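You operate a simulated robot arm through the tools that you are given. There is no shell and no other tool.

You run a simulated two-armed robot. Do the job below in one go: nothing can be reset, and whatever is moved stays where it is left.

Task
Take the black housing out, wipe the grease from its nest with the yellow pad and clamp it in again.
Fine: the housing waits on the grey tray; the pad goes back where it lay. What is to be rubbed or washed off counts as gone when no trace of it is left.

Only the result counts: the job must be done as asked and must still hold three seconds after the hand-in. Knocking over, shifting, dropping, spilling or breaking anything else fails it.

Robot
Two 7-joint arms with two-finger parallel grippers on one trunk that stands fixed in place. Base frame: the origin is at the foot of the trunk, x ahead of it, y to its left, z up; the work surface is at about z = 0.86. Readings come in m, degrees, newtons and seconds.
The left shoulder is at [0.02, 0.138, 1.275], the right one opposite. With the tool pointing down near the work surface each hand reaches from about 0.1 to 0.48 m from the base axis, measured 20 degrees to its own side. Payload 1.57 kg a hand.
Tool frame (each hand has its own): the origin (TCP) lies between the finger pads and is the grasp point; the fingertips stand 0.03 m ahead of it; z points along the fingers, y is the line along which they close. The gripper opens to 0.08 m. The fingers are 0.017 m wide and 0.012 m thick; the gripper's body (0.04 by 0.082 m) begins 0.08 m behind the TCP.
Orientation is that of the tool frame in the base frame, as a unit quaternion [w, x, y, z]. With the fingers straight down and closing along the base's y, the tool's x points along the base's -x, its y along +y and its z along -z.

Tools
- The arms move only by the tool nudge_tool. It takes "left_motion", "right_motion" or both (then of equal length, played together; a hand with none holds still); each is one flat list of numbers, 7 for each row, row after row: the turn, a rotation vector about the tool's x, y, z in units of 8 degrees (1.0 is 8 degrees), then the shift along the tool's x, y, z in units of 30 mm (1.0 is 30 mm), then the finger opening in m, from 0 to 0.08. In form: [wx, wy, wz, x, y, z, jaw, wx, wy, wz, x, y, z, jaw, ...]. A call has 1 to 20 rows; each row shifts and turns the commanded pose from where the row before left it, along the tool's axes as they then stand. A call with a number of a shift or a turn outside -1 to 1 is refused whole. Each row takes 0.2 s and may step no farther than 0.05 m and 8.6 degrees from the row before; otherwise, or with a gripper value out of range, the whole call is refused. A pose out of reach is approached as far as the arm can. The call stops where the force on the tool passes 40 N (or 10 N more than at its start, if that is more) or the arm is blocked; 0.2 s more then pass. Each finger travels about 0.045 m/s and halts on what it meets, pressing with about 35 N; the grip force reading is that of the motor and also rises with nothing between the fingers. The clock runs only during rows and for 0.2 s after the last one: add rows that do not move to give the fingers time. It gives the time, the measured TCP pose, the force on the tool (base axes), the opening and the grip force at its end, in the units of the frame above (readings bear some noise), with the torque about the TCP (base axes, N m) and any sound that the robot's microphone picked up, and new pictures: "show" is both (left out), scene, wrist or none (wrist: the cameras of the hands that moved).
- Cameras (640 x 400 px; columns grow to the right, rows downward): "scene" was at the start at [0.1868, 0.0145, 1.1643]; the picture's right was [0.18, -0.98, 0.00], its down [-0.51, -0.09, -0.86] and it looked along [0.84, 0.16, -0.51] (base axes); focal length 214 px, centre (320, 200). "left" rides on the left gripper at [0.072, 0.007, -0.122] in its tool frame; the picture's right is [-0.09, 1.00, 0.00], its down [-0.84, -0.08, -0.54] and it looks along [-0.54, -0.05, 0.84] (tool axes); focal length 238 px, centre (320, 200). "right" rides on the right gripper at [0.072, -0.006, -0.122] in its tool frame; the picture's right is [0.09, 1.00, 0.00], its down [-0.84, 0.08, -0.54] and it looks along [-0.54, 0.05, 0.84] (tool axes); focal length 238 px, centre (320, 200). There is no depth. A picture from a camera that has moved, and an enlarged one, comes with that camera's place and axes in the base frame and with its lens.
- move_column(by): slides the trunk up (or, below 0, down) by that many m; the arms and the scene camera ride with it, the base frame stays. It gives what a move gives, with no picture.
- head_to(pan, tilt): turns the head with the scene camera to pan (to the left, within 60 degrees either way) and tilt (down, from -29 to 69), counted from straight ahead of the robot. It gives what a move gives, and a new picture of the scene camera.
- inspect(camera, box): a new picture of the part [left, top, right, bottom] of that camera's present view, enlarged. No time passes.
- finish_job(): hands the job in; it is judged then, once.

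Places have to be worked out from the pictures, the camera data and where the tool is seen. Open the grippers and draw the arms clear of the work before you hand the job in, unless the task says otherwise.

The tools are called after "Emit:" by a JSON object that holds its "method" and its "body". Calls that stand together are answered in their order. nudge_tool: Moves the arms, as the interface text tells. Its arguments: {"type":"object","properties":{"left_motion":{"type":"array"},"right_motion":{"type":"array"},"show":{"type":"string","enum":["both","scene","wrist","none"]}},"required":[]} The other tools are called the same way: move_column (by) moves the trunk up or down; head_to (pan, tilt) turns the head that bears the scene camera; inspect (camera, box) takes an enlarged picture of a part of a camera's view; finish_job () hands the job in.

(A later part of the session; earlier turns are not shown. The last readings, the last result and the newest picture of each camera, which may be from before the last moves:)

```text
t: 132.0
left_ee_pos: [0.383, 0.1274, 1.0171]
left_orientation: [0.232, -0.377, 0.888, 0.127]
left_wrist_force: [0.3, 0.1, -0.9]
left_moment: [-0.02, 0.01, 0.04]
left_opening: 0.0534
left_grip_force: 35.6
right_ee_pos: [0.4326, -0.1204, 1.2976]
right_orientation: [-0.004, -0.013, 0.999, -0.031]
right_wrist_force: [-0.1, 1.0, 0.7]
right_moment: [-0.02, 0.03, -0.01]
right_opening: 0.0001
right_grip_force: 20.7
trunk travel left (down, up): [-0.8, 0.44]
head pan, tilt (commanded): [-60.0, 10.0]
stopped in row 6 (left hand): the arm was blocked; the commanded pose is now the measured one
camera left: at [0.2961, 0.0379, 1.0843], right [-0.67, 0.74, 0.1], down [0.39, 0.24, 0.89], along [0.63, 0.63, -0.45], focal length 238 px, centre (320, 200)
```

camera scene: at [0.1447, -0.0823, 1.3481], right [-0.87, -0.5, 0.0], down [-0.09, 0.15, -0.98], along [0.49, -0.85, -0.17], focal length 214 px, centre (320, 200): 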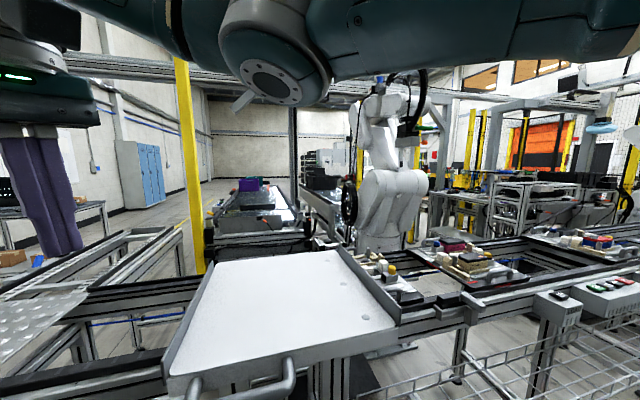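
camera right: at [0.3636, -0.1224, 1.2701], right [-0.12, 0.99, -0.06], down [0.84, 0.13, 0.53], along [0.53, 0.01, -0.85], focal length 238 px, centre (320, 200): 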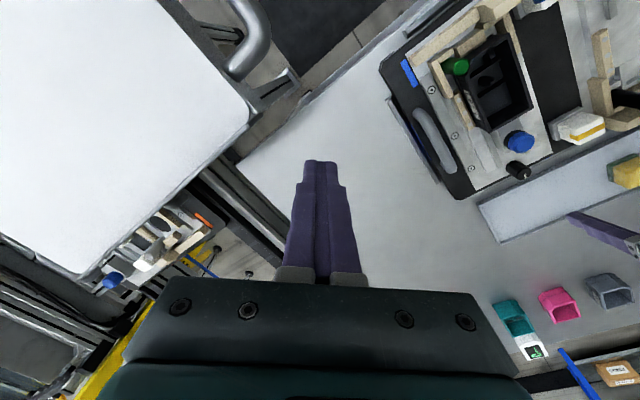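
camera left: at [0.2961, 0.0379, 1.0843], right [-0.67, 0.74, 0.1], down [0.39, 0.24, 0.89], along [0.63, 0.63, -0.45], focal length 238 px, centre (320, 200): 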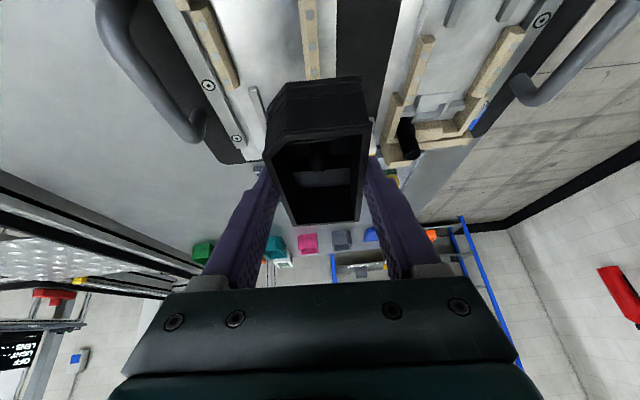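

The wrist cannot come far enough to the right with this lean; with an upright tool it would fit. So I will set the housing down briefly on the free black strip between the two stations, regrip it upright, and insert it that way. First I move over that strip.

Emit:
{"method": "nudge_tool", "body": {"left_motion": [0.2135, 0.244, 0.012, 0.1, 0.523, -0.05, 0.045, 0.2135, 0.244, 0.012, 0.1, 0.523, -0.05, 0.045, 0, 0, 0, 0.1, 0.523, -0.05, 0.045, 0, 0, 0, 0, 0, 0, 0.045], "show": "wrist"}}

Emit:
{"method": "inspect", "body": {"camera": "left", "box": [180, 0, 480, 260]}}

Emit:
{"method": "inspect", "body": {"camera": "right", "box": [370, 0, 640, 240]}}

```text
t: 133.0
left_ee_pos: [0.3425, 0.1546, 1.0198]
left_orientation: [0.217, -0.371, 0.898, 0.09]
left_wrist_force: [-0.3, 0.3, -1.2]
left_moment: [-0.01, 0.02, -0.04]
left_opening: 0.0533
left_grip_force: 35.0
right_ee_pos: [0.4335, -0.1214, 1.2976]
right_orientation: [-0.004, -0.014, 0.999, -0.031]
right_wrist_force: [-0.4, 0.7, -0.7]
right_moment: [-0.02, -0.02, -0.02]
right_opening: 0.0
right_grip_force: 21.7
trunk travel left (down, up): [-0.8, 0.44]
head pan, tilt (commanded): [-60.0, 10.0]
camera left: at [0.2546, 0.0746, 1.0936], right [-0.64, 0.76, 0.04], down [0.41, 0.3, 0.86], along [0.65, 0.57, -0.5], focal length 238 px, centre (320, 200)
```

left: 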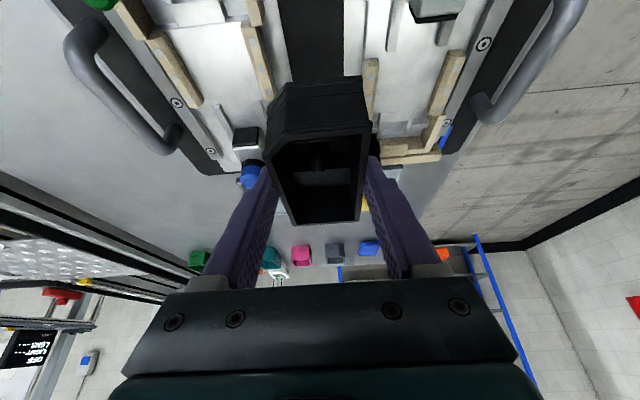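

```text
1.54 times, centred on (330, 130) of left
camera zoom: at [0.2546, 0.0746, 1.0936], right [-0.64, 0.76, 0.04], down [0.41, 0.3, 0.86], along [0.65, 0.57, -0.5], focal length 367 px, centre (305, 308)
```

zoom: 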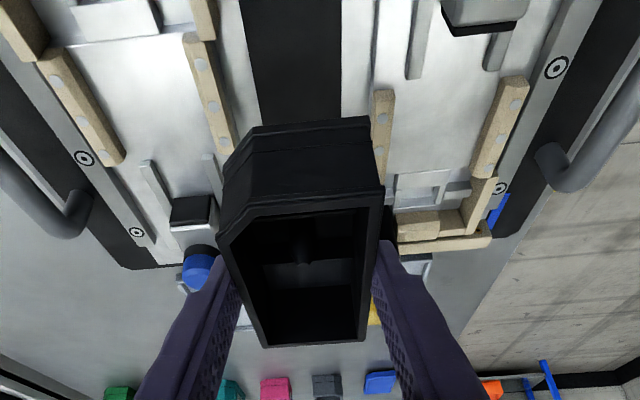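

```text
1.67 times, centred on (505, 120) of right
camera zoom: at [0.3634, -0.1222, 1.4202], right [-0.12, 0.99, -0.06], down [0.84, 0.13, 0.53], along [0.53, 0.01, -0.85], focal length 397 px, centre (12, 333)
```

zoom: 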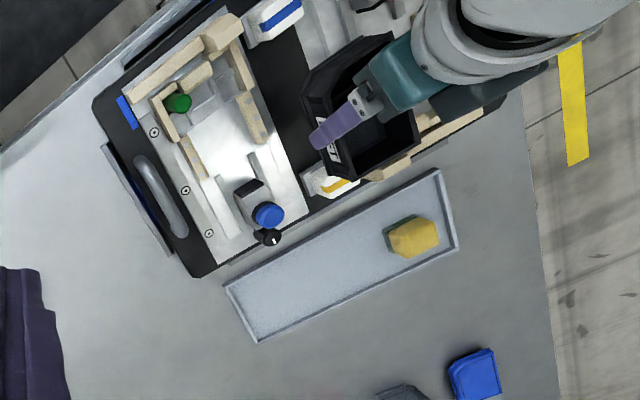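

The hand reaches this spot easily. Before lowering I check how high the black strip lies and how much room the fingers have beside the wooden strips.

Emit:
{"method": "inspect", "body": {"camera": "left", "box": [250, 0, 400, 110]}}

Emit:
{"method": "inspect", "body": {"camera": "right", "box": [440, 20, 620, 130]}}

Emit:
{"method": "head_to", "body": {"pan": -20, "tilt": 55}}

```text
3.64 times, centred on (325, 55) of left
camera zoom: at [0.2546, 0.0746, 1.0936], right [-0.64, 0.76, 0.04], down [0.41, 0.3, 0.86], along [0.65, 0.57, -0.5], focal length 867 px, centre (302, 727)
```

zoom: 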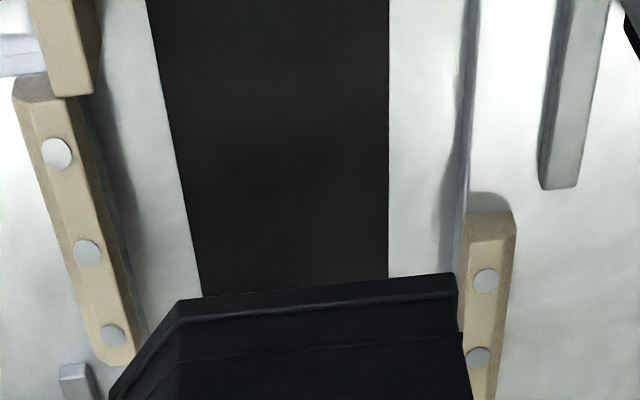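

```text
3.56 times, centred on (530, 75) of right
camera zoom: at [0.3634, -0.1222, 1.4202], right [-0.12, 0.99, -0.06], down [0.84, 0.13, 0.53], along [0.53, 0.01, -0.85], focal length 848 px, centre (-427, 644)
```

zoom: 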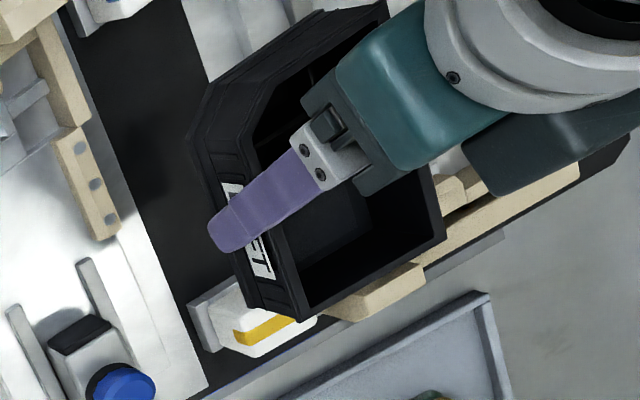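

```text
t: 134.1
left_ee_pos: [0.3408, 0.1552, 1.0169]
left_orientation: [0.213, -0.369, 0.9, 0.092]
left_wrist_force: [0.2, 0.4, -0.8]
left_moment: [0.01, 0.04, 0.0]
left_opening: 0.0534
left_grip_force: 34.9
right_ee_pos: [0.4345, -0.1211, 1.2975]
right_orientation: [-0.004, -0.014, 0.999, -0.031]
right_wrist_force: [0.8, 0.6, 0.9]
right_moment: [0.01, 0.01, 0.01]
right_opening: 0.0
right_grip_force: 21.8
trunk travel left (down, up): [-0.8, 0.44]
head pan, tilt (commanded): [-20.0, 55.0]
camera scene: at [0.166, -0.0266, 1.2798], right [-0.34, -0.94, 0.0], down [-0.77, 0.28, -0.57], along [0.54, -0.2, -0.82], focal length 214 px, centre (320, 200)
```

scene: 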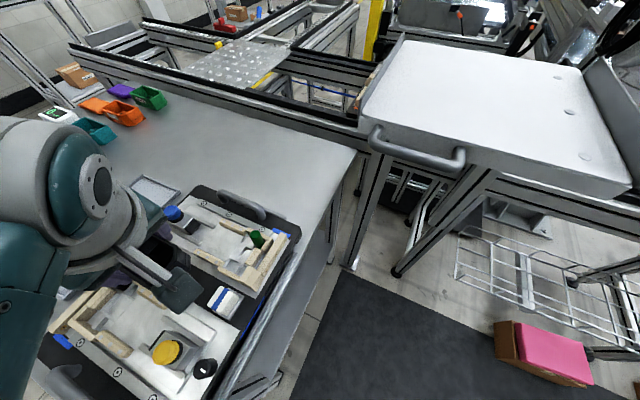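

The plates are thin, so the strip is nearly level with them and the fingertips will just clear the wooden strips. I turn the head away again and lower the housing toward the black strip.

Emit:
{"method": "head_to", "body": {"pan": -60, "tilt": 10}}

Emit:
{"method": "nudge_tool", "body": {"left_motion": [0, 0, 0, 0.297, 0, 0.597, 0.045, 0, 0, 0, 0.297, 0, 0.597, 0.045, 0, 0, 0, 0.297, 0, 0.597, 0.045, 0, 0, 0, 0.2, 0, 0.4, 0.045, 0, 0, 0, 0, 0, 0, 0.045], "show": "wrist"}}

Emit:
{"method": "inspect", "body": {"camera": "left", "box": [180, 0, 480, 260]}}

Emit:
{"method": "inspect", "body": {"camera": "right", "box": [420, 10, 620, 150]}}

```text
t: 135.2
left_ee_pos: [0.3422, 0.1553, 1.0179]
left_orientation: [0.214, -0.37, 0.899, 0.092]
left_wrist_force: [-1.1, -0.2, -2.0]
left_moment: [-0.02, 0.02, -0.01]
left_opening: 0.0533
left_grip_force: 35.7
right_ee_pos: [0.4338, -0.1207, 1.2979]
right_orientation: [-0.004, -0.014, 0.999, -0.031]
right_wrist_force: [-0.2, -0.6, 0.4]
right_moment: [0.03, -0.04, 0.01]
right_opening: 0.0
right_grip_force: 21.4
trunk travel left (down, up): [-0.8, 0.44]
head pan, tilt (commanded): [-60.0, 10.0]
camera scene: at [0.1447, -0.0823, 1.348], right [-0.87, -0.5, 0.0], down [-0.09, 0.15, -0.98], along [0.49, -0.85, -0.17], focal length 214 px, centre (320, 200)
```

scene: 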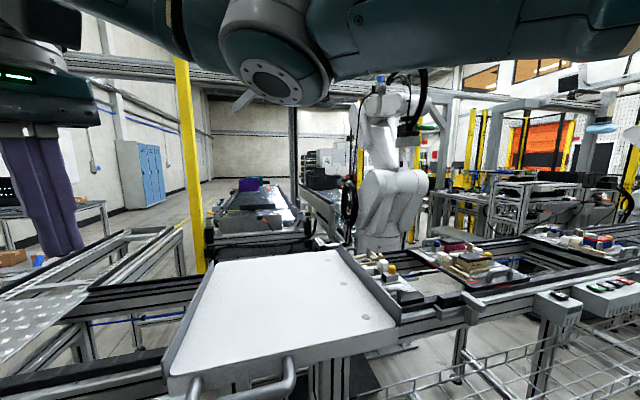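

```text
t: 136.4
left_ee_pos: [0.3407, 0.1579, 0.943]
left_orientation: [0.215, -0.368, 0.9, 0.094]
left_wrist_force: [0.2, 0.0, -0.8]
left_moment: [-0.02, -0.03, 0.0]
left_opening: 0.0535
left_grip_force: 34.9
right_ee_pos: [0.4328, -0.1209, 1.2962]
right_orientation: [-0.004, -0.014, 0.999, -0.032]
right_wrist_force: [0.2, -0.6, 0.7]
right_moment: [0.01, -0.02, 0.01]
right_opening: 0.0001
right_grip_force: 21.3
trunk travel left (down, up): [-0.8, 0.44]
head pan, tilt (commanded): [-60.0, 10.0]
camera left: at [0.2521, 0.0769, 1.0178], right [-0.64, 0.76, 0.05], down [0.41, 0.29, 0.86], along [0.64, 0.58, -0.5], focal length 238 px, centre (320, 200)
```

left: 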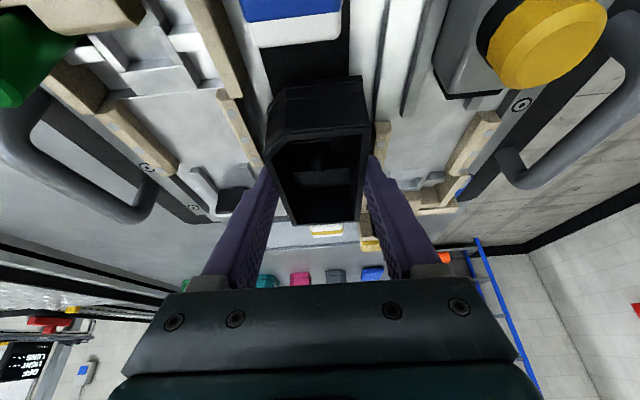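

```text
1.54 times, centred on (330, 130) of left
camera zoom: at [0.2521, 0.0769, 1.0178], right [-0.64, 0.76, 0.05], down [0.41, 0.29, 0.86], along [0.64, 0.58, -0.5], focal length 367 px, centre (305, 308)
```

zoom: 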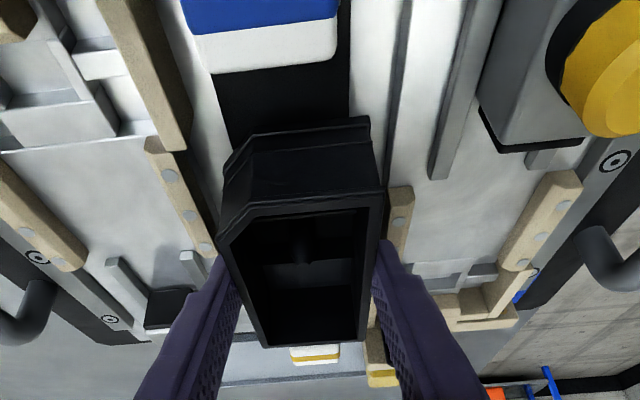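

```text
2.86 times, centred on (520, 80) of right
camera zoom: at [0.3634, -0.1222, 1.4202], right [-0.12, 0.99, -0.06], down [0.84, 0.13, 0.53], along [0.53, 0.01, -0.85], focal length 681 px, centre (-251, 543)
```

zoom: 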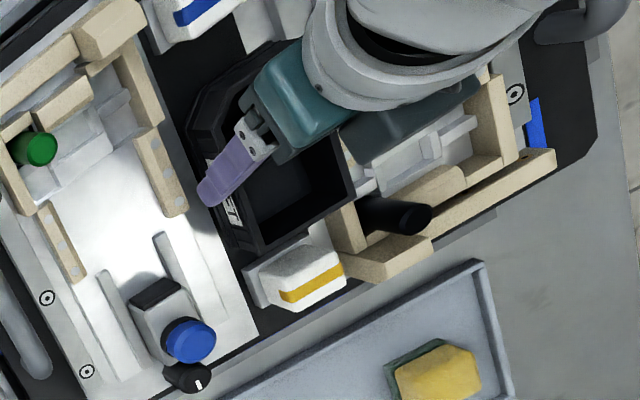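

Clear of both banded pads. I lower the last centimetre gently.

Emit:
{"method": "nudge_tool", "body": {"left_motion": [0, 0, 0, 0.045, 0, 0.09, 0.045, 0, 0, 0, 0.045, 0, 0.09, 0.045, 0, 0, 0, 0, 0, 0, 0.045], "show": "none"}}

```text
t: 137.2
left_ee_pos: [0.3407, 0.1591, 0.9378]
left_orientation: [0.215, -0.368, 0.9, 0.096]
left_wrist_force: [0.0, 0.0, -0.6]
left_moment: [0.0, 0.03, 0.03]
left_opening: 0.0533
left_grip_force: 34.9
right_ee_pos: [0.4347, -0.121, 1.2972]
right_orientation: [-0.004, -0.014, 0.999, -0.031]
right_wrist_force: [-0.2, 0.5, -0.3]
right_moment: [-0.02, 0.04, 0.01]
right_opening: 0.0001
right_grip_force: 21.2
trunk travel left (down, up): [-0.8, 0.44]
head pan, tilt (commanded): [-60.0, 10.0]
```

Still free. Another 3 mm in small steps.

Emit:
{"method": "nudge_tool", "body": {"left_motion": [0, 0, 0, 0.025, 0, 0.05, 0.045, 0, 0, 0, 0.025, 0, 0.05, 0.045, 0, 0, 0, 0, 0, 0, 0.045], "show": "none"}}

```text
t: 138.1
left_ee_pos: [0.3414, 0.1615, 0.9342]
left_orientation: [0.219, -0.367, 0.899, 0.099]
left_wrist_force: [-15.8, -21.0, 30.1]
left_moment: [0.42, 1.09, 0.97]
left_opening: 0.0535
left_grip_force: 35.0
right_ee_pos: [0.4322, -0.1235, 1.2979]
right_orientation: [-0.004, -0.013, 0.999, -0.034]
right_wrist_force: [0.3, 0.4, -0.1]
right_moment: [-0.01, 0.02, 0.01]
right_opening: 0.0
right_grip_force: 21.6
trunk travel left (down, up): [-0.8, 0.44]
head pan, tilt (commanded): [-60.0, 10.0]
stopped in row 3 (left hand): the force on the tool passed its limit at 42 N (the readings are from after the stop); the commanded pose is now the measured one
```

Contact with a sideways component (−e1). I back off 3 mm and look at what it touched.

Emit:
{"method": "nudge_tool", "body": {"left_motion": [0, 0, 0, -0.05, 0, -0.1, 0.045, 0, 0, 0, 0, 0, 0, 0.045], "show": "wrist"}}

Emit:
{"method": "inspect", "body": {"camera": "right", "box": [480, 30, 580, 110]}}

Emit:
{"method": "inspect", "body": {"camera": "left", "box": [220, 30, 440, 260]}}

```text
t: 138.7
left_ee_pos: [0.3434, 0.1693, 0.938]
left_orientation: [0.221, -0.367, 0.898, 0.104]
left_wrist_force: [5.8, -4.1, -3.4]
left_moment: [-0.25, -0.23, -0.39]
left_opening: 0.053
left_grip_force: 34.9
right_ee_pos: [0.4352, -0.1214, 1.2974]
right_orientation: [-0.003, -0.014, 0.999, -0.033]
right_wrist_force: [-0.4, 0.2, -0.4]
right_moment: [0.01, 0.0, 0.01]
right_opening: 0.0001
right_grip_force: 21.5
trunk travel left (down, up): [-0.8, 0.44]
head pan, tilt (commanded): [-60.0, 10.0]
camera left: at [0.255, 0.086, 1.0105], right [-0.64, 0.76, 0.07], down [0.41, 0.27, 0.87], along [0.65, 0.59, -0.48], focal length 238 px, centre (320, 200)
```

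left: 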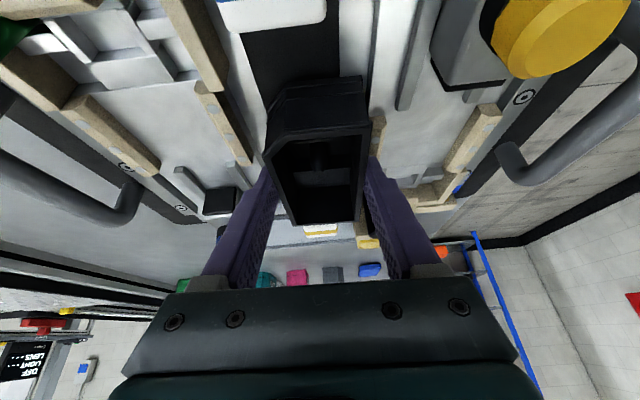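

```text
5.00 times, centred on (530, 70) of right
camera zoom: at [0.3639, -0.1226, 1.4204], right [-0.12, 0.99, -0.06], down [0.84, 0.14, 0.53], along [0.53, 0.01, -0.85], focal length 1192 px, centre (-730, 850)
```

zoom: 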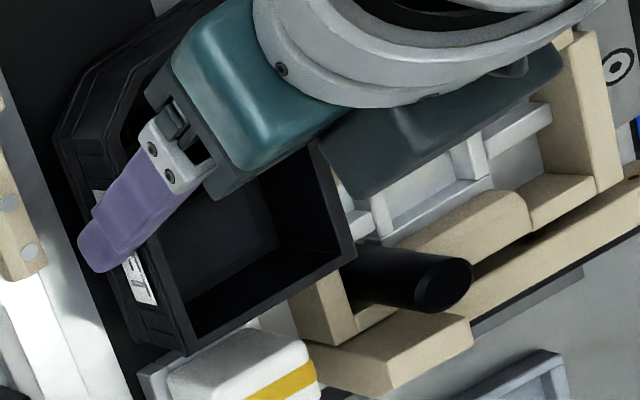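

```text
1.74 times, centred on (330, 145) of left
camera zoom: at [0.255, 0.086, 1.0105], right [-0.64, 0.76, 0.07], down [0.41, 0.27, 0.87], along [0.65, 0.59, -0.48], focal length 414 px, centre (303, 296)
```

zoom: 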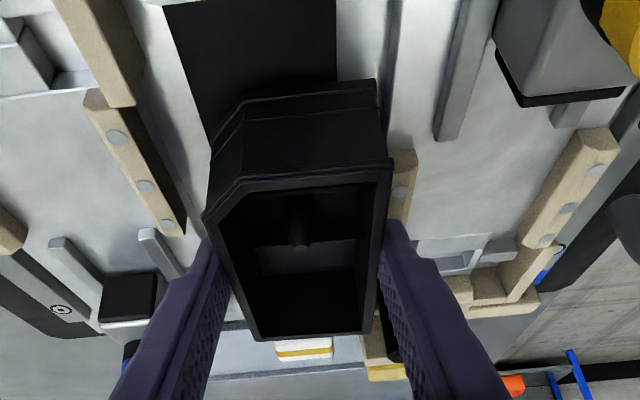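

The arm drifts outward (its elbow is touching the body) and the housing's far end is right next to the yellow-banded pad. I lift away back along the finger direction at once.

Emit:
{"method": "nudge_tool", "body": {"left_motion": [0, 0, 0, -0.1, 0, -0.6, 0.045, 0, 0, 0, -0.15, 0, -0.6, 0.045, 0, 0, 0, -0.2, 0, -0.5, 0.045], "show": "wrist"}}

Emit:
{"method": "inspect", "body": {"camera": "right", "box": [470, 30, 590, 120]}}

```text
t: 139.7
left_ee_pos: [0.3408, 0.2116, 0.9919]
left_orientation: [0.246, -0.359, 0.887, 0.155]
left_wrist_force: [0.3, 0.3, -1.3]
left_moment: [-0.06, 0.0, 0.01]
left_opening: 0.0533
left_grip_force: 35.0
right_ee_pos: [0.4343, -0.1223, 1.2974]
right_orientation: [-0.004, -0.014, 0.999, -0.032]
right_wrist_force: [0.2, 0.2, 0.3]
right_moment: [0.02, -0.02, 0.01]
right_opening: 0.0
right_grip_force: 21.0
trunk travel left (down, up): [-0.8, 0.44]
head pan, tilt (commanded): [-60.0, 10.0]
stopped in row 3 (left hand): the arm was blocked; the commanded pose is now the measured one
camera left: at [0.2514, 0.121, 1.0534], right [-0.65, 0.74, 0.15], down [0.4, 0.17, 0.9], along [0.64, 0.65, -0.41], focal length 238 px, centre (320, 200)
```

left: 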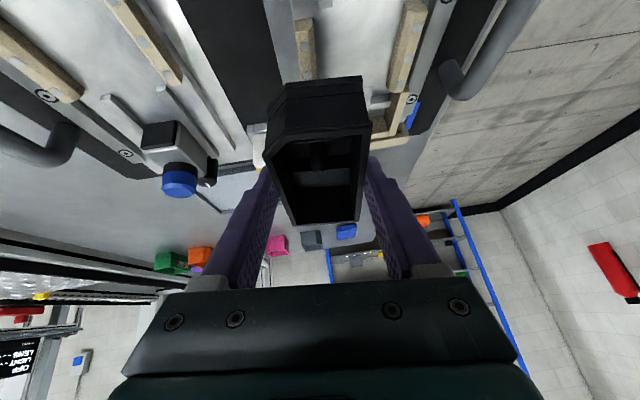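

```text
4.44 times, centred on (530, 75) of right
camera zoom: at [0.3634, -0.1222, 1.4201], right [-0.12, 0.99, -0.06], down [0.84, 0.13, 0.53], along [0.53, 0.01, -0.85], focal length 1059 px, centre (-613, 756)
```

zoom: 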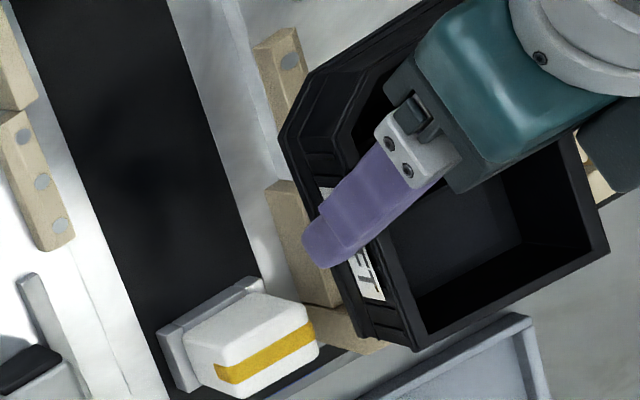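

The hand got pushed sideways by its own arm. The pads look undisturbed. I gain clearance safely by raising the trunk 0.05 m, without moving any joint.

Emit:
{"method": "move_column", "body": {"by": 0.05}}

Emit:
{"method": "inspect", "body": {"camera": "right", "box": [380, 0, 640, 200]}}

```text
t: 140.6
left_ee_pos: [0.339, 0.2119, 1.0413]
left_orientation: [0.245, -0.359, 0.887, 0.155]
left_wrist_force: [0.5, 0.2, -1.2]
left_moment: [-0.03, 0.02, 0.05]
left_opening: 0.0532
left_grip_force: 35.5
right_ee_pos: [0.4331, -0.1209, 1.3467]
right_orientation: [-0.004, -0.014, 0.999, -0.032]
right_wrist_force: [0.0, 0.3, 0.5]
right_moment: [0.04, 0.02, 0.02]
right_opening: 0.0
right_grip_force: 21.6
trunk travel left (down, up): [-0.85, 0.39]
head pan, tilt (commanded): [-60.0, 10.0]
```

```text
2.00 times, centred on (510, 100) of right
camera zoom: at [0.3634, -0.1222, 1.4701], right [-0.12, 0.99, -0.06], down [0.84, 0.13, 0.53], along [0.53, 0.01, -0.85], focal length 477 px, centre (-60, 400)
```

zoom: 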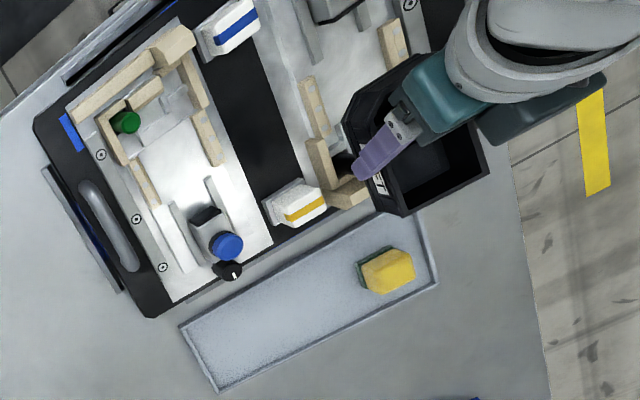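

Everything else is still in place. I move the hand outward to free space over the tray side.

Emit:
{"method": "nudge_tool", "body": {"left_motion": [0, 0, 0, -0.6, -0.333, 0.357, 0.045, 0, 0, 0, -0.6, -0.333, 0.357, 0.045, 0, 0, 0, -0.6, -0.333, 0.357, 0.045, 0, 0, 0, -0.6, -0.333, 0.357, 0.045, 0, 0, 0, -0.6, -0.333, 0.357, 0.045, 0, 0, 0, -0.6, -0.333, 0.357, 0.045, 0, 0, 0, 0, 0, 0, 0.045], "show": "none"}}

Emit:
{"method": "head_to", "body": {"pan": 35, "tilt": 45}}

```text
t: 142.2
left_ee_pos: [0.4696, 0.2544, 1.0403]
left_orientation: [0.243, -0.361, 0.888, 0.149]
left_wrist_force: [-0.6, 0.1, -1.9]
left_moment: [-0.01, 0.03, -0.02]
left_opening: 0.0533
left_grip_force: 35.0
right_ee_pos: [0.4344, -0.1208, 1.3471]
right_orientation: [-0.004, -0.015, 0.999, -0.031]
right_wrist_force: [-0.3, 0.3, 1.6]
right_moment: [0.01, 0.02, 0.02]
right_opening: 0.0
right_grip_force: 21.2
trunk travel left (down, up): [-0.85, 0.39]
head pan, tilt (commanded): [-60.0, 10.0]
```

```text
t: 143.9
left_ee_pos: [0.4694, 0.2544, 1.0409]
left_orientation: [0.244, -0.36, 0.888, 0.149]
left_wrist_force: [0.2, 0.5, -1.7]
left_moment: [0.0, 0.0, -0.02]
left_opening: 0.0535
left_grip_force: 35.4
right_ee_pos: [0.4338, -0.1213, 1.3478]
right_orientation: [-0.003, -0.015, 0.999, -0.031]
right_wrist_force: [0.1, 1.4, 0.0]
right_moment: [-0.03, 0.01, -0.01]
right_opening: 0.0
right_grip_force: 21.7
trunk travel left (down, up): [-0.85, 0.39]
head pan, tilt (commanded): [35.0, 45.0]
camera scene: at [0.1648, 0.0448, 1.3432], right [0.57, -0.82, 0.0], down [-0.58, -0.41, -0.71], along [0.58, 0.41, -0.71], focal length 214 px, centre (320, 200)
```

scene: 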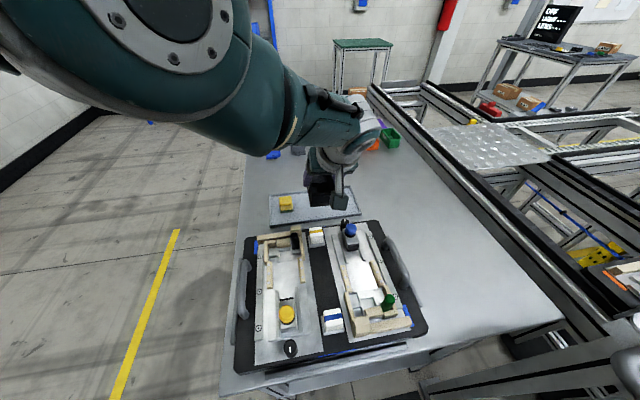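

Helpful: the elbow has swung outward and up – the good posture. I turn the head away, correct the tool orientation, and go for the nest again.

Emit:
{"method": "head_to", "body": {"pan": -60, "tilt": 10}}

Emit:
{"method": "nudge_tool", "body": {"left_motion": [0.295, 0.39, -0.1225, 0, 0, 0, 0.045, 0.295, 0.39, -0.1225, 0, 0, 0, 0.045, 0, 0, 0, 0.72, -0.25, -0.36, 0.045, 0, 0, 0, 0.72, -0.25, -0.36, 0.045, 0, 0, 0, 0.72, -0.25, -0.36, 0.045, 0, 0, 0, 0, 0, 0, 0.045], "show": "wrist"}}

```text
t: 145.6
left_ee_pos: [0.4697, 0.2542, 1.0404]
left_orientation: [0.243, -0.36, 0.888, 0.149]
left_wrist_force: [1.6, -0.6, -2.6]
left_moment: [0.01, 0.01, -0.01]
left_opening: 0.0535
left_grip_force: 34.8
right_ee_pos: [0.4331, -0.1212, 1.3474]
right_orientation: [-0.004, -0.014, 0.999, -0.031]
right_wrist_force: [0.2, 0.8, 0.0]
right_moment: [0.01, 0.01, 0.05]
right_opening: 0.0
right_grip_force: 22.0
trunk travel left (down, up): [-0.85, 0.39]
head pan, tilt (commanded): [-60.0, 10.0]
camera scene: at [0.1447, -0.0823, 1.3981], right [-0.87, -0.5, 0.0], down [-0.09, 0.15, -0.98], along [0.49, -0.85, -0.17], focal length 214 px, centre (320, 200)
```

scene: 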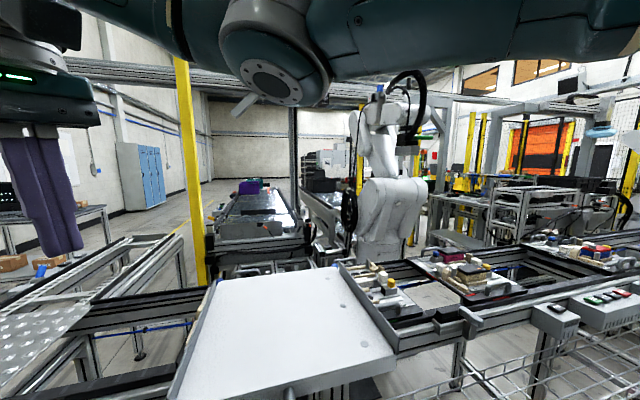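

```text
t: 147.0
left_ee_pos: [0.4343, 0.1865, 1.0408]
left_orientation: [0.211, -0.373, 0.899, 0.088]
left_wrist_force: [-0.1, -0.2, -0.8]
left_moment: [0.02, 0.02, 0.01]
left_opening: 0.0529
left_grip_force: 34.6
right_ee_pos: [0.4337, -0.1208, 1.3465]
right_orientation: [-0.003, -0.014, 0.999, -0.032]
right_wrist_force: [0.9, -0.3, -0.8]
right_moment: [0.02, -0.01, 0.02]
right_opening: 0.0
right_grip_force: 21.4
trunk travel left (down, up): [-0.85, 0.39]
head pan, tilt (commanded): [-60.0, 10.0]
camera left: at [0.3469, 0.1062, 1.1165], right [-0.65, 0.76, 0.04], down [0.41, 0.3, 0.86], along [0.64, 0.57, -0.51], focal length 238 px, centre (320, 200)
```

left: 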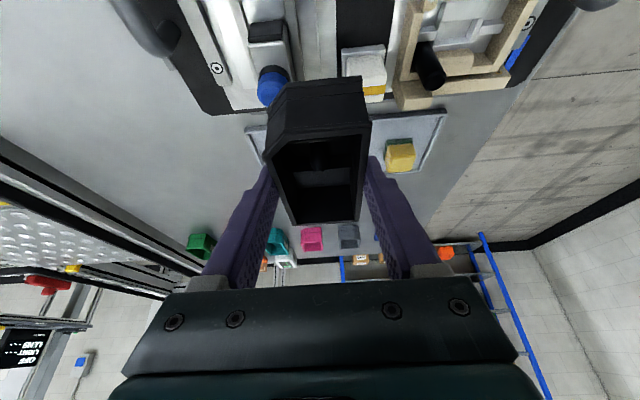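

Orientation is exact now. I continue to directly above the nest.

Emit:
{"method": "nudge_tool", "body": {"left_motion": [0, 0, 0, 0.77, -0.25, -0.24, 0.045, 0, 0, 0, 0.77, -0.25, -0.24, 0.045, 0, 0, 0, 0.77, -0.25, -0.24, 0.045, 0, 0, 0, 0, 0, 0, 0.045], "show": "none"}}

```text
t: 148.2
left_ee_pos: [0.4066, 0.1618, 1.0304]
left_orientation: [0.228, -0.382, 0.888, 0.118]
left_wrist_force: [0.6, 0.2, -0.1]
left_moment: [0.0, -0.03, -0.03]
left_opening: 0.0533
left_grip_force: 35.1
right_ee_pos: [0.4331, -0.1212, 1.3455]
right_orientation: [-0.003, -0.013, 0.999, -0.032]
right_wrist_force: [-0.7, 0.0, 0.1]
right_moment: [0.0, 0.0, 0.01]
right_opening: 0.0
right_grip_force: 21.1
trunk travel left (down, up): [-0.85, 0.39]
head pan, tilt (commanded): [-60.0, 10.0]
stopped in row 4 (left hand): the arm was blocked; the commanded pose is now the measured one
```

The left wrist cannot serve this yaw at the nest, but the right arm can (its forearm points that way). So I relay: left sets the housing on the free table area right of the fixture using its comfortable yaw, the right hand takes it upright and inserts it. First I turn the left hand 88° clockwise and shift the right hand aside.

Emit:
{"method": "nudge_tool", "body": {"left_motion": [0.4467, 0, 0.893, 0, 0, 0, 0.045, 0.4467, 0, 0.893, 0, 0, 0, 0.045, 0.4467, 0, 0.893, 0, 0, 0, 0.045, 0.4467, 0, 0.893, 0, 0, 0, 0.045, 0.4467, 0, 0.893, 0, 0, 0, 0.045, 0.4467, 0, 0.893, 0, 0, 0, 0.045, 0.4467, 0, 0.893, 0, 0, 0, 0.045, 0.4467, 0, 0.893, 0, 0, 0, 0.045, 0.4467, 0, 0.893, 0, 0, 0, 0.045, 0.4467, 0, 0.893, 0, 0, 0, 0.045, 0.4467, 0, 0.893, 0, 0, 0, 0.045], "right_motion": [0, 0, 0, 0, -0.24, 0, 0, 0, 0, 0, 0, -0.24, 0, 0, 0, 0, 0, 0, -0.24, 0, 0, 0, 0, 0, 0, -0.24, 0, 0, 0, 0, 0, 0, -0.24, 0, 0, 0, 0, 0, 0, -0.24, 0, 0, 0, 0, 0, 0, -0.24, 0, 0, 0, 0, 0, 0, -0.24, 0, 0, 0, 0, 0, 0, -0.24, 0, 0, 0, 0, 0, 0, -0.24, 0, 0, 0, 0, 0, 0, -0.24, 0, 0], "show": "wrist"}}

```text
t: 150.6
left_ee_pos: [0.4064, 0.153, 1.0297]
left_orientation: [0.21, 0.349, 0.912, -0.056]
left_wrist_force: [-0.2, -0.7, -1.2]
left_moment: [-0.01, 0.01, 0.0]
left_opening: 0.0531
left_grip_force: 34.8
right_ee_pos: [0.4355, -0.2025, 1.3514]
right_orientation: [-0.004, -0.014, 0.999, -0.032]
right_wrist_force: [0.1, 0.3, -0.2]
right_moment: [0.0, -0.02, -0.02]
right_opening: 0.0
right_grip_force: 20.9
trunk travel left (down, up): [-0.85, 0.39]
head pan, tilt (commanded): [-60.0, 10.0]
camera right: at [0.3654, -0.2014, 1.4753], right [-0.12, 0.99, -0.06], down [0.84, 0.13, 0.53], along [0.53, 0.01, -0.85], focal length 238 px, centre (320, 200)
camera left: at [0.3218, 0.2326, 1.1093], right [0.72, 0.69, 0.08], down [0.32, -0.43, 0.84], along [0.62, -0.58, -0.54], focal length 238 px, centre (320, 200)
```

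right: 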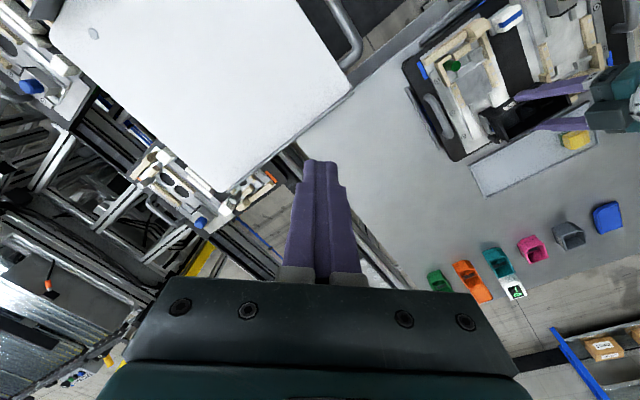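
left: 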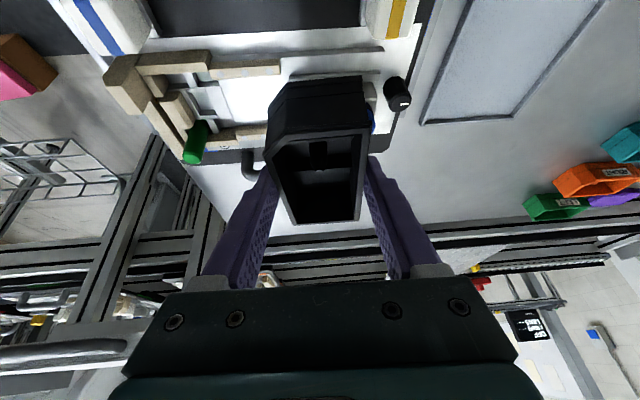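

Comfortable again. I level the housing, raise it 140 mm and then lower the trunk 0.15 m to gain reach toward the right-hand table area.

Emit:
{"method": "nudge_tool", "body": {"left_motion": [0.488, -0.202, 0.265, 0, 0, 0, 0.045, 0, 0, 0, -0.297, 0, -0.597, 0.045, 0, 0, 0, -0.297, 0, -0.597, 0.045, 0, 0, 0, -0.297, 0, -0.597, 0.045, 0, 0, 0, -0.297, 0, -0.597, 0.045, 0, 0, 0, -0.297, 0, -0.597, 0.045, 0, 0, 0, -0.297, 0, -0.597, 0.045, 0, 0, 0, -0.297, 0, -0.597, 0.045, 0, 0, 0, 0, 0, 0, 0.045], "show": "none"}}

Emit:
{"method": "move_column", "body": {"by": -0.15}}

```text
t: 152.6
left_ee_pos: [0.4071, 0.1539, 1.1696]
left_orientation: [0.212, 0.37, 0.9, -0.088]
left_wrist_force: [-0.3, 0.0, -2.2]
left_moment: [0.02, 0.01, -0.02]
left_opening: 0.0536
left_grip_force: 35.1
right_ee_pos: [0.4359, -0.2003, 1.3531]
right_orientation: [-0.004, -0.014, 0.999, -0.032]
right_wrist_force: [0.5, 0.7, -0.6]
right_moment: [0.0, -0.02, 0.0]
right_opening: 0.0001
right_grip_force: 21.4
trunk travel left (down, up): [-0.85, 0.39]
head pan, tilt (commanded): [-60.0, 10.0]
```

```text
t: 154.4
left_ee_pos: [0.4077, 0.1538, 1.0192]
left_orientation: [0.212, 0.37, 0.9, -0.088]
left_wrist_force: [0.0, -0.3, -1.1]
left_moment: [-0.02, 0.01, -0.03]
left_opening: 0.0532
left_grip_force: 35.1
right_ee_pos: [0.4353, -0.1999, 1.2025]
right_orientation: [-0.003, -0.014, 0.999, -0.031]
right_wrist_force: [0.9, -0.5, -0.1]
right_moment: [-0.01, 0.0, 0.0]
right_opening: 0.0
right_grip_force: 21.4
trunk travel left (down, up): [-0.7, 0.54]
head pan, tilt (commanded): [-60.0, 10.0]
```

Now over the fixture's right edge to the free table area, keeping the height.

Emit:
{"method": "nudge_tool", "body": {"left_motion": [0, 0, 0, -0.839, -0.404, 0.42, 0.045, 0, 0, 0, -0.839, -0.404, 0.42, 0.045, 0, 0, 0, -0.839, -0.404, 0.42, 0.045, 0, 0, 0, -0.839, -0.404, 0.42, 0.045, 0, 0, 0, -0.839, -0.404, 0.42, 0.045, 0, 0, 0, -0.839, -0.404, 0.42, 0.045, 0, 0, 0, -0.839, -0.404, 0.42, 0.045, 0, 0, 0, -0.839, -0.404, 0.42, 0.045, 0, 0, 0, 0, 0, 0, 0.045], "show": "wrist"}}

Emit:
{"method": "inspect", "body": {"camera": "right", "box": [200, 0, 640, 300]}}

```text
t: 156.4
left_ee_pos: [0.4921, -0.0599, 1.0247]
left_orientation: [0.214, 0.37, 0.9, -0.088]
left_wrist_force: [0.7, 0.1, -0.5]
left_moment: [0.0, 0.01, -0.03]
left_opening: 0.0533
left_grip_force: 34.5
left hand out of reach, approached as far as the arm can: row 8
right_ee_pos: [0.4355, -0.2, 1.2032]
right_orientation: [-0.005, -0.014, 0.999, -0.032]
right_wrist_force: [-0.2, -0.4, -1.0]
right_moment: [0.03, 0.01, -0.01]
right_opening: 0.0
right_grip_force: 21.1
trunk travel left (down, up): [-0.7, 0.54]
head pan, tilt (commanded): [-60.0, 10.0]
camera left: at [0.4134, 0.0274, 1.1002], right [0.76, 0.65, 0.04], down [0.3, -0.41, 0.86], along [0.58, -0.64, -0.51], focal length 238 px, centre (320, 200)
```

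left: 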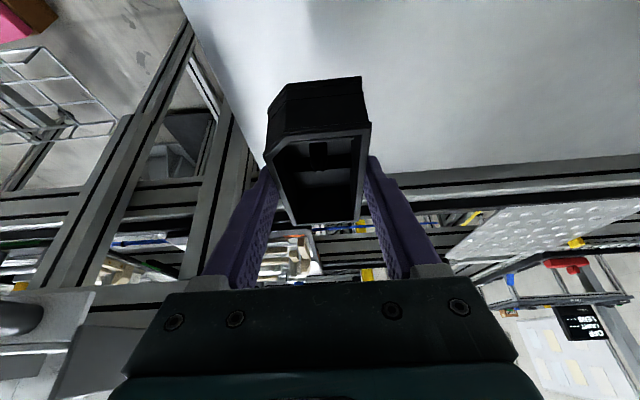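

```text
1.33 times, centred on (420, 150) of right
camera zoom: at [0.3654, -0.2013, 1.3253], right [-0.12, 0.99, -0.06], down [0.84, 0.13, 0.53], along [0.53, 0.01, -0.85], focal length 318 px, centre (187, 267)
```

zoom: 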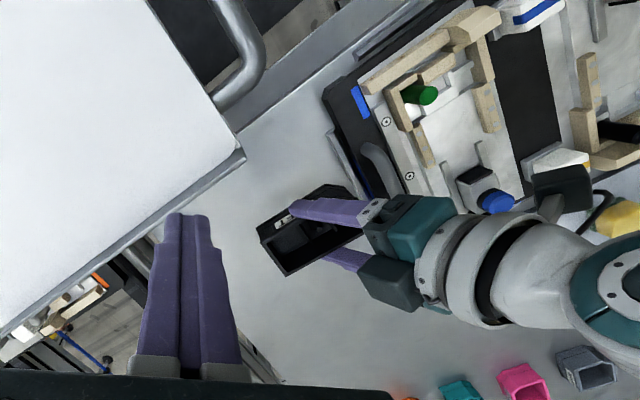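

Just a centimetre short, still a good spot. I shift the right hand slightly off the cart, and lower the trunk 0.05 m for reach.

Emit:
{"method": "nudge_tool", "body": {"right_motion": [0, 0, 0, 0, 0.7, 0, 0, 0, 0, 0, 0, 0.7, 0, 0], "show": "none"}}

Emit:
{"method": "move_column", "body": {"by": -0.05}}

Emit:
{"method": "inspect", "body": {"camera": "right", "box": [200, 0, 640, 300]}}

Emit:
{"method": "inspect", "body": {"camera": "left", "box": [100, 0, 540, 300]}}

```text
t: 157.0
left_ee_pos: [0.4914, -0.0603, 1.024]
left_orientation: [0.213, 0.371, 0.9, -0.089]
left_wrist_force: [0.2, -1.0, -1.3]
left_moment: [0.01, 0.05, 0.0]
left_opening: 0.053
left_grip_force: 34.4
right_ee_pos: [0.4349, -0.1587, 1.1991]
right_orientation: [-0.004, -0.013, 0.999, -0.032]
right_wrist_force: [1.4, 0.0, -0.5]
right_moment: [0.0, -0.04, -0.01]
right_opening: 0.0
right_grip_force: 21.3
trunk travel left (down, up): [-0.7, 0.54]
head pan, tilt (commanded): [-60.0, 10.0]
```

```text
t: 157.9
left_ee_pos: [0.4927, -0.0597, 0.9745]
left_orientation: [0.212, 0.369, 0.901, -0.086]
left_wrist_force: [-0.3, 0.7, -1.6]
left_moment: [0.0, -0.01, -0.04]
left_opening: 0.0535
left_grip_force: 35.6
right_ee_pos: [0.4345, -0.1593, 1.1494]
right_orientation: [-0.003, -0.015, 0.999, -0.032]
right_wrist_force: [-0.5, -0.5, -0.1]
right_moment: [-0.03, 0.02, 0.0]
right_opening: 0.0
right_grip_force: 21.1
trunk travel left (down, up): [-0.65, 0.59]
head pan, tilt (commanded): [-60.0, 10.0]
```

```text
1.33 times, centred on (420, 150) of right
camera zoom: at [0.3643, -0.1598, 1.2724], right [-0.12, 0.99, -0.06], down [0.84, 0.13, 0.53], along [0.53, 0.01, -0.85], focal length 318 px, centre (187, 267)
```

zoom: 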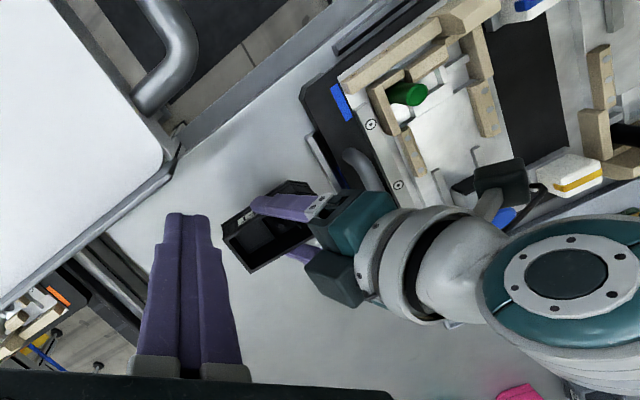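

```text
1.33 times, centred on (320, 150) of left
camera zoom: at [0.4133, 0.0278, 1.0499], right [0.76, 0.65, 0.04], down [0.31, -0.41, 0.86], along [0.58, -0.64, -0.51], focal length 318 px, centre (320, 267)
```

zoom: 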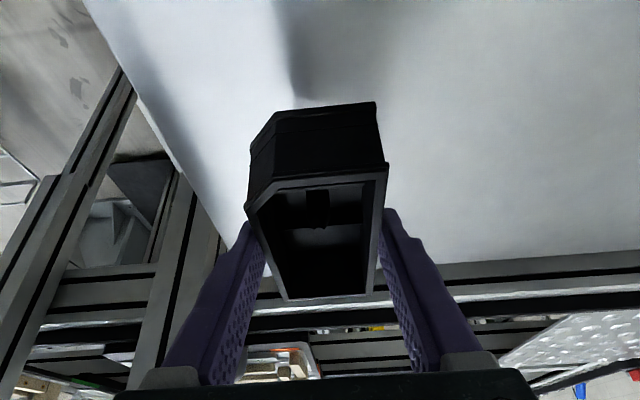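

Good spot on the open table. I move 1 cm further out and lower 60 mm.

Emit:
{"method": "nudge_tool", "body": {"left_motion": [0, 0, 0, -0.357, 0, 0.18, 0.045, 0, 0, 0, 0.297, 0, 0.597, 0.045, 0, 0, 0, 0.297, 0, 0.597, 0.045, 0, 0, 0, 0.297, 0, 0.597, 0.045, 0, 0, 0, 0, 0, 0, 0.045], "show": "wrist"}}

Emit:
{"method": "inspect", "body": {"camera": "right", "box": [300, 60, 520, 220]}}

```text
t: 159.1
left_ee_pos: [0.4684, -0.05, 0.9102]
left_orientation: [0.213, 0.369, 0.9, -0.086]
left_wrist_force: [0.3, 0.1, -1.1]
left_moment: [0.01, -0.01, -0.02]
left_opening: 0.0532
left_grip_force: 35.5
left hand out of reach, approached as far as the arm can: row 1, 2, 3, 4
right_ee_pos: [0.4337, -0.1585, 1.149]
right_orientation: [-0.004, -0.014, 0.999, -0.032]
right_wrist_force: [-0.3, 0.0, -0.1]
right_moment: [-0.03, 0.01, 0.01]
right_opening: 0.0001
right_grip_force: 21.1
trunk travel left (down, up): [-0.65, 0.59]
head pan, tilt (commanded): [-60.0, 10.0]
camera left: at [0.3902, 0.037, 0.9852], right [0.76, 0.65, 0.04], down [0.31, -0.41, 0.86], along [0.58, -0.64, -0.51], focal length 238 px, centre (320, 200)
```

left: 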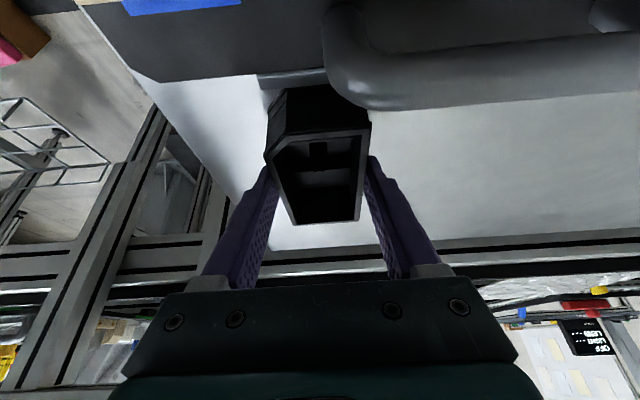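

```text
2.50 times, centred on (410, 140) of right
camera zoom: at [0.3642, -0.1598, 1.2723], right [-0.12, 0.99, -0.06], down [0.84, 0.13, 0.53], along [0.53, 0.01, -0.85], focal length 596 px, centre (95, 350)
```

zoom: 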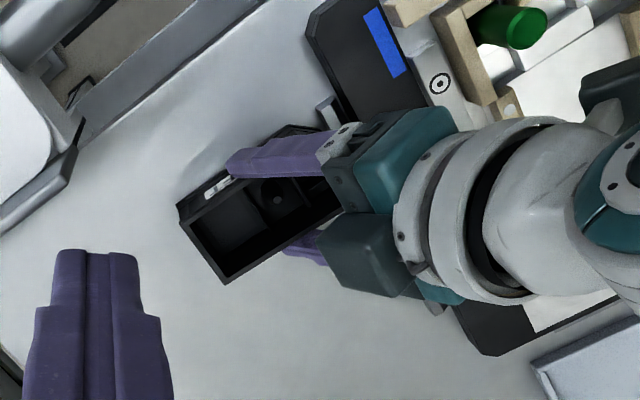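

The reach shrank as the hand went down, drawing the housing close to the handle. I raise it straight up again, then extend outward, and will lower by the trunk instead.

Emit:
{"method": "nudge_tool", "body": {"left_motion": [0, 0, 0, -0.297, 0, -0.597, 0.045, 0, 0, 0, -0.297, 0, -0.597, 0.045, 0, 0, 0, -0.297, 0, -0.597, 0.045, 0, 0, 0, -0.297, 0, -0.597, 0.045, 0, 0, 0, -0.66, 0.05, 0.33, 0.045, 0, 0, 0, -0.66, 0.05, 0.33, 0.045, 0, 0, 0, 0, 0, 0, 0.045], "show": "none"}}

```text
t: 160.7
left_ee_pos: [0.4904, -0.0704, 0.9906]
left_orientation: [0.213, 0.37, 0.9, -0.089]
left_wrist_force: [-0.2, 0.0, -0.8]
left_moment: [0.02, 0.0, 0.01]
left_opening: 0.0531
left_grip_force: 34.6
left hand out of reach, approached as far as the arm can: row 6
right_ee_pos: [0.4343, -0.1584, 1.1502]
right_orientation: [-0.003, -0.014, 0.999, -0.032]
right_wrist_force: [0.0, -0.2, -0.5]
right_moment: [0.03, -0.01, 0.0]
right_opening: 0.0
right_grip_force: 21.6
trunk travel left (down, up): [-0.65, 0.59]
head pan, tilt (commanded): [-60.0, 10.0]
```

The hand is out at s2≈0.397. I lower the whole trunk 0.07 m, which keeps the joints and reach unchanged.

Emit:
{"method": "move_column", "body": {"by": -0.07}}

Emit:
{"method": "inspect", "body": {"camera": "right", "box": [200, 0, 640, 300]}}

Emit:
{"method": "inspect", "body": {"camera": "left", "box": [100, 0, 540, 300]}}

```text
t: 161.8
left_ee_pos: [0.4906, -0.0713, 0.9193]
left_orientation: [0.213, 0.37, 0.9, -0.088]
left_wrist_force: [0.2, -0.4, -1.9]
left_moment: [0.03, -0.01, 0.0]
left_opening: 0.0533
left_grip_force: 35.1
right_ee_pos: [0.435, -0.159, 1.0796]
right_orientation: [-0.004, -0.015, 0.999, -0.032]
right_wrist_force: [0.8, 0.7, -0.7]
right_moment: [0.01, 0.0, 0.0]
right_opening: 0.0002
right_grip_force: 21.5
trunk travel left (down, up): [-0.58, 0.66]
head pan, tilt (commanded): [-60.0, 10.0]
```

```text
1.33 times, centred on (420, 150) of right
camera zoom: at [0.3643, -0.1598, 1.2024], right [-0.12, 0.99, -0.06], down [0.84, 0.13, 0.53], along [0.53, 0.01, -0.85], focal length 318 px, centre (187, 267)
```

zoom: 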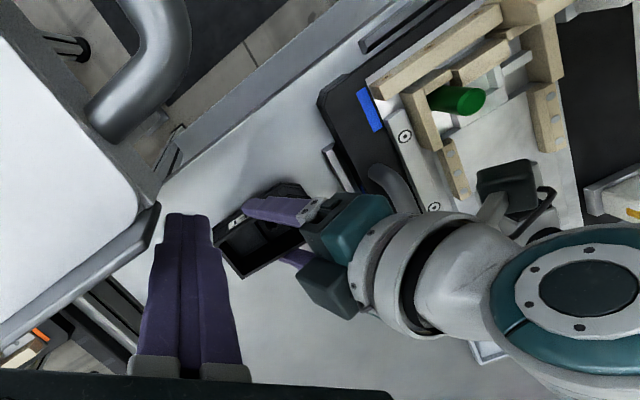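

```text
1.33 times, centred on (320, 150) of left
camera zoom: at [0.4117, 0.0171, 0.9958], right [0.76, 0.65, 0.04], down [0.31, -0.41, 0.86], along [0.57, -0.64, -0.51], focal length 318 px, centre (320, 267)
```

zoom: 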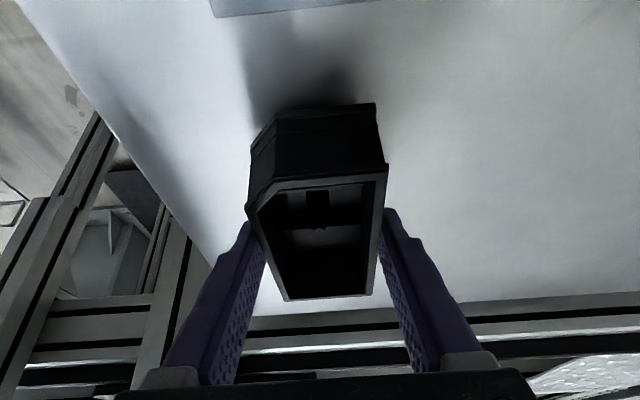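

Now the last centimetre and a half down to the table.

Emit:
{"method": "nudge_tool", "body": {"left_motion": [0, 0, 0, 0.074, 0, 0.149, 0.045, 0, 0, 0, 0.074, 0, 0.149, 0.045, 0, 0, 0, 0, 0, 0, 0.045], "show": "none"}}

```text
t: 162.6
left_ee_pos: [0.4905, -0.0696, 0.91]
left_orientation: [0.212, 0.371, 0.9, -0.089]
left_wrist_force: [-0.1, 1.2, -1.6]
left_moment: [0.0, 0.0, -0.02]
left_opening: 0.0532
left_grip_force: 35.1
right_ee_pos: [0.435, -0.158, 1.0793]
right_orientation: [-0.003, -0.014, 0.999, -0.031]
right_wrist_force: [-0.5, 0.4, -0.8]
right_moment: [0.0, 0.02, -0.01]
right_opening: 0.0001
right_grip_force: 21.2
trunk travel left (down, up): [-0.58, 0.66]
head pan, tilt (commanded): [-60.0, 10.0]
```

Emit:
{"method": "nudge_tool", "body": {"left_motion": [0, 0, 0, 0.03, 0, 0.06, 0.045, 0, 0, 0, 0.03, 0, 0.06, 0.045, 0, 0, 0, 0, 0, 0, 0.045], "show": "none"}}

```text
t: 163.4
left_ee_pos: [0.4869, -0.0694, 0.9064]
left_orientation: [0.213, 0.37, 0.9, -0.088]
left_wrist_force: [-0.9, -1.1, 1.4]
left_moment: [0.12, 0.04, 0.04]
left_opening: 0.0533
left_grip_force: 34.8
left hand out of reach, approached as far as the arm can: row 2
right_ee_pos: [0.4352, -0.1588, 1.0802]
right_orientation: [-0.004, -0.014, 0.999, -0.031]
right_wrist_force: [-0.4, -0.6, 0.4]
right_moment: [0.01, 0.0, 0.01]
right_opening: 0.0004
right_grip_force: 21.3
trunk travel left (down, up): [-0.58, 0.66]
head pan, tilt (commanded): [-60.0, 10.0]
```

Contact is just beginning (+1.4 N). I lower the trunk another 1.5 mm for a firm seat, then open the fingers.

Emit:
{"method": "move_column", "body": {"by": -0.0015}}

```text
t: 163.9
left_ee_pos: [0.4875, -0.0684, 0.9058]
left_orientation: [0.213, 0.37, 0.9, -0.088]
left_wrist_force: [-5.2, 2.5, 15.2]
left_moment: [0.72, 0.56, 0.17]
left_opening: 0.0531
left_grip_force: 35.5
right_ee_pos: [0.4355, -0.1585, 1.0781]
right_orientation: [-0.002, -0.013, 0.999, -0.032]
right_wrist_force: [-0.1, -0.5, -0.5]
right_moment: [0.01, 0.02, 0.0]
right_opening: 0.0
right_grip_force: 20.7
trunk travel left (down, up): [-0.578, 0.662]
head pan, tilt (commanded): [-60.0, 10.0]
```

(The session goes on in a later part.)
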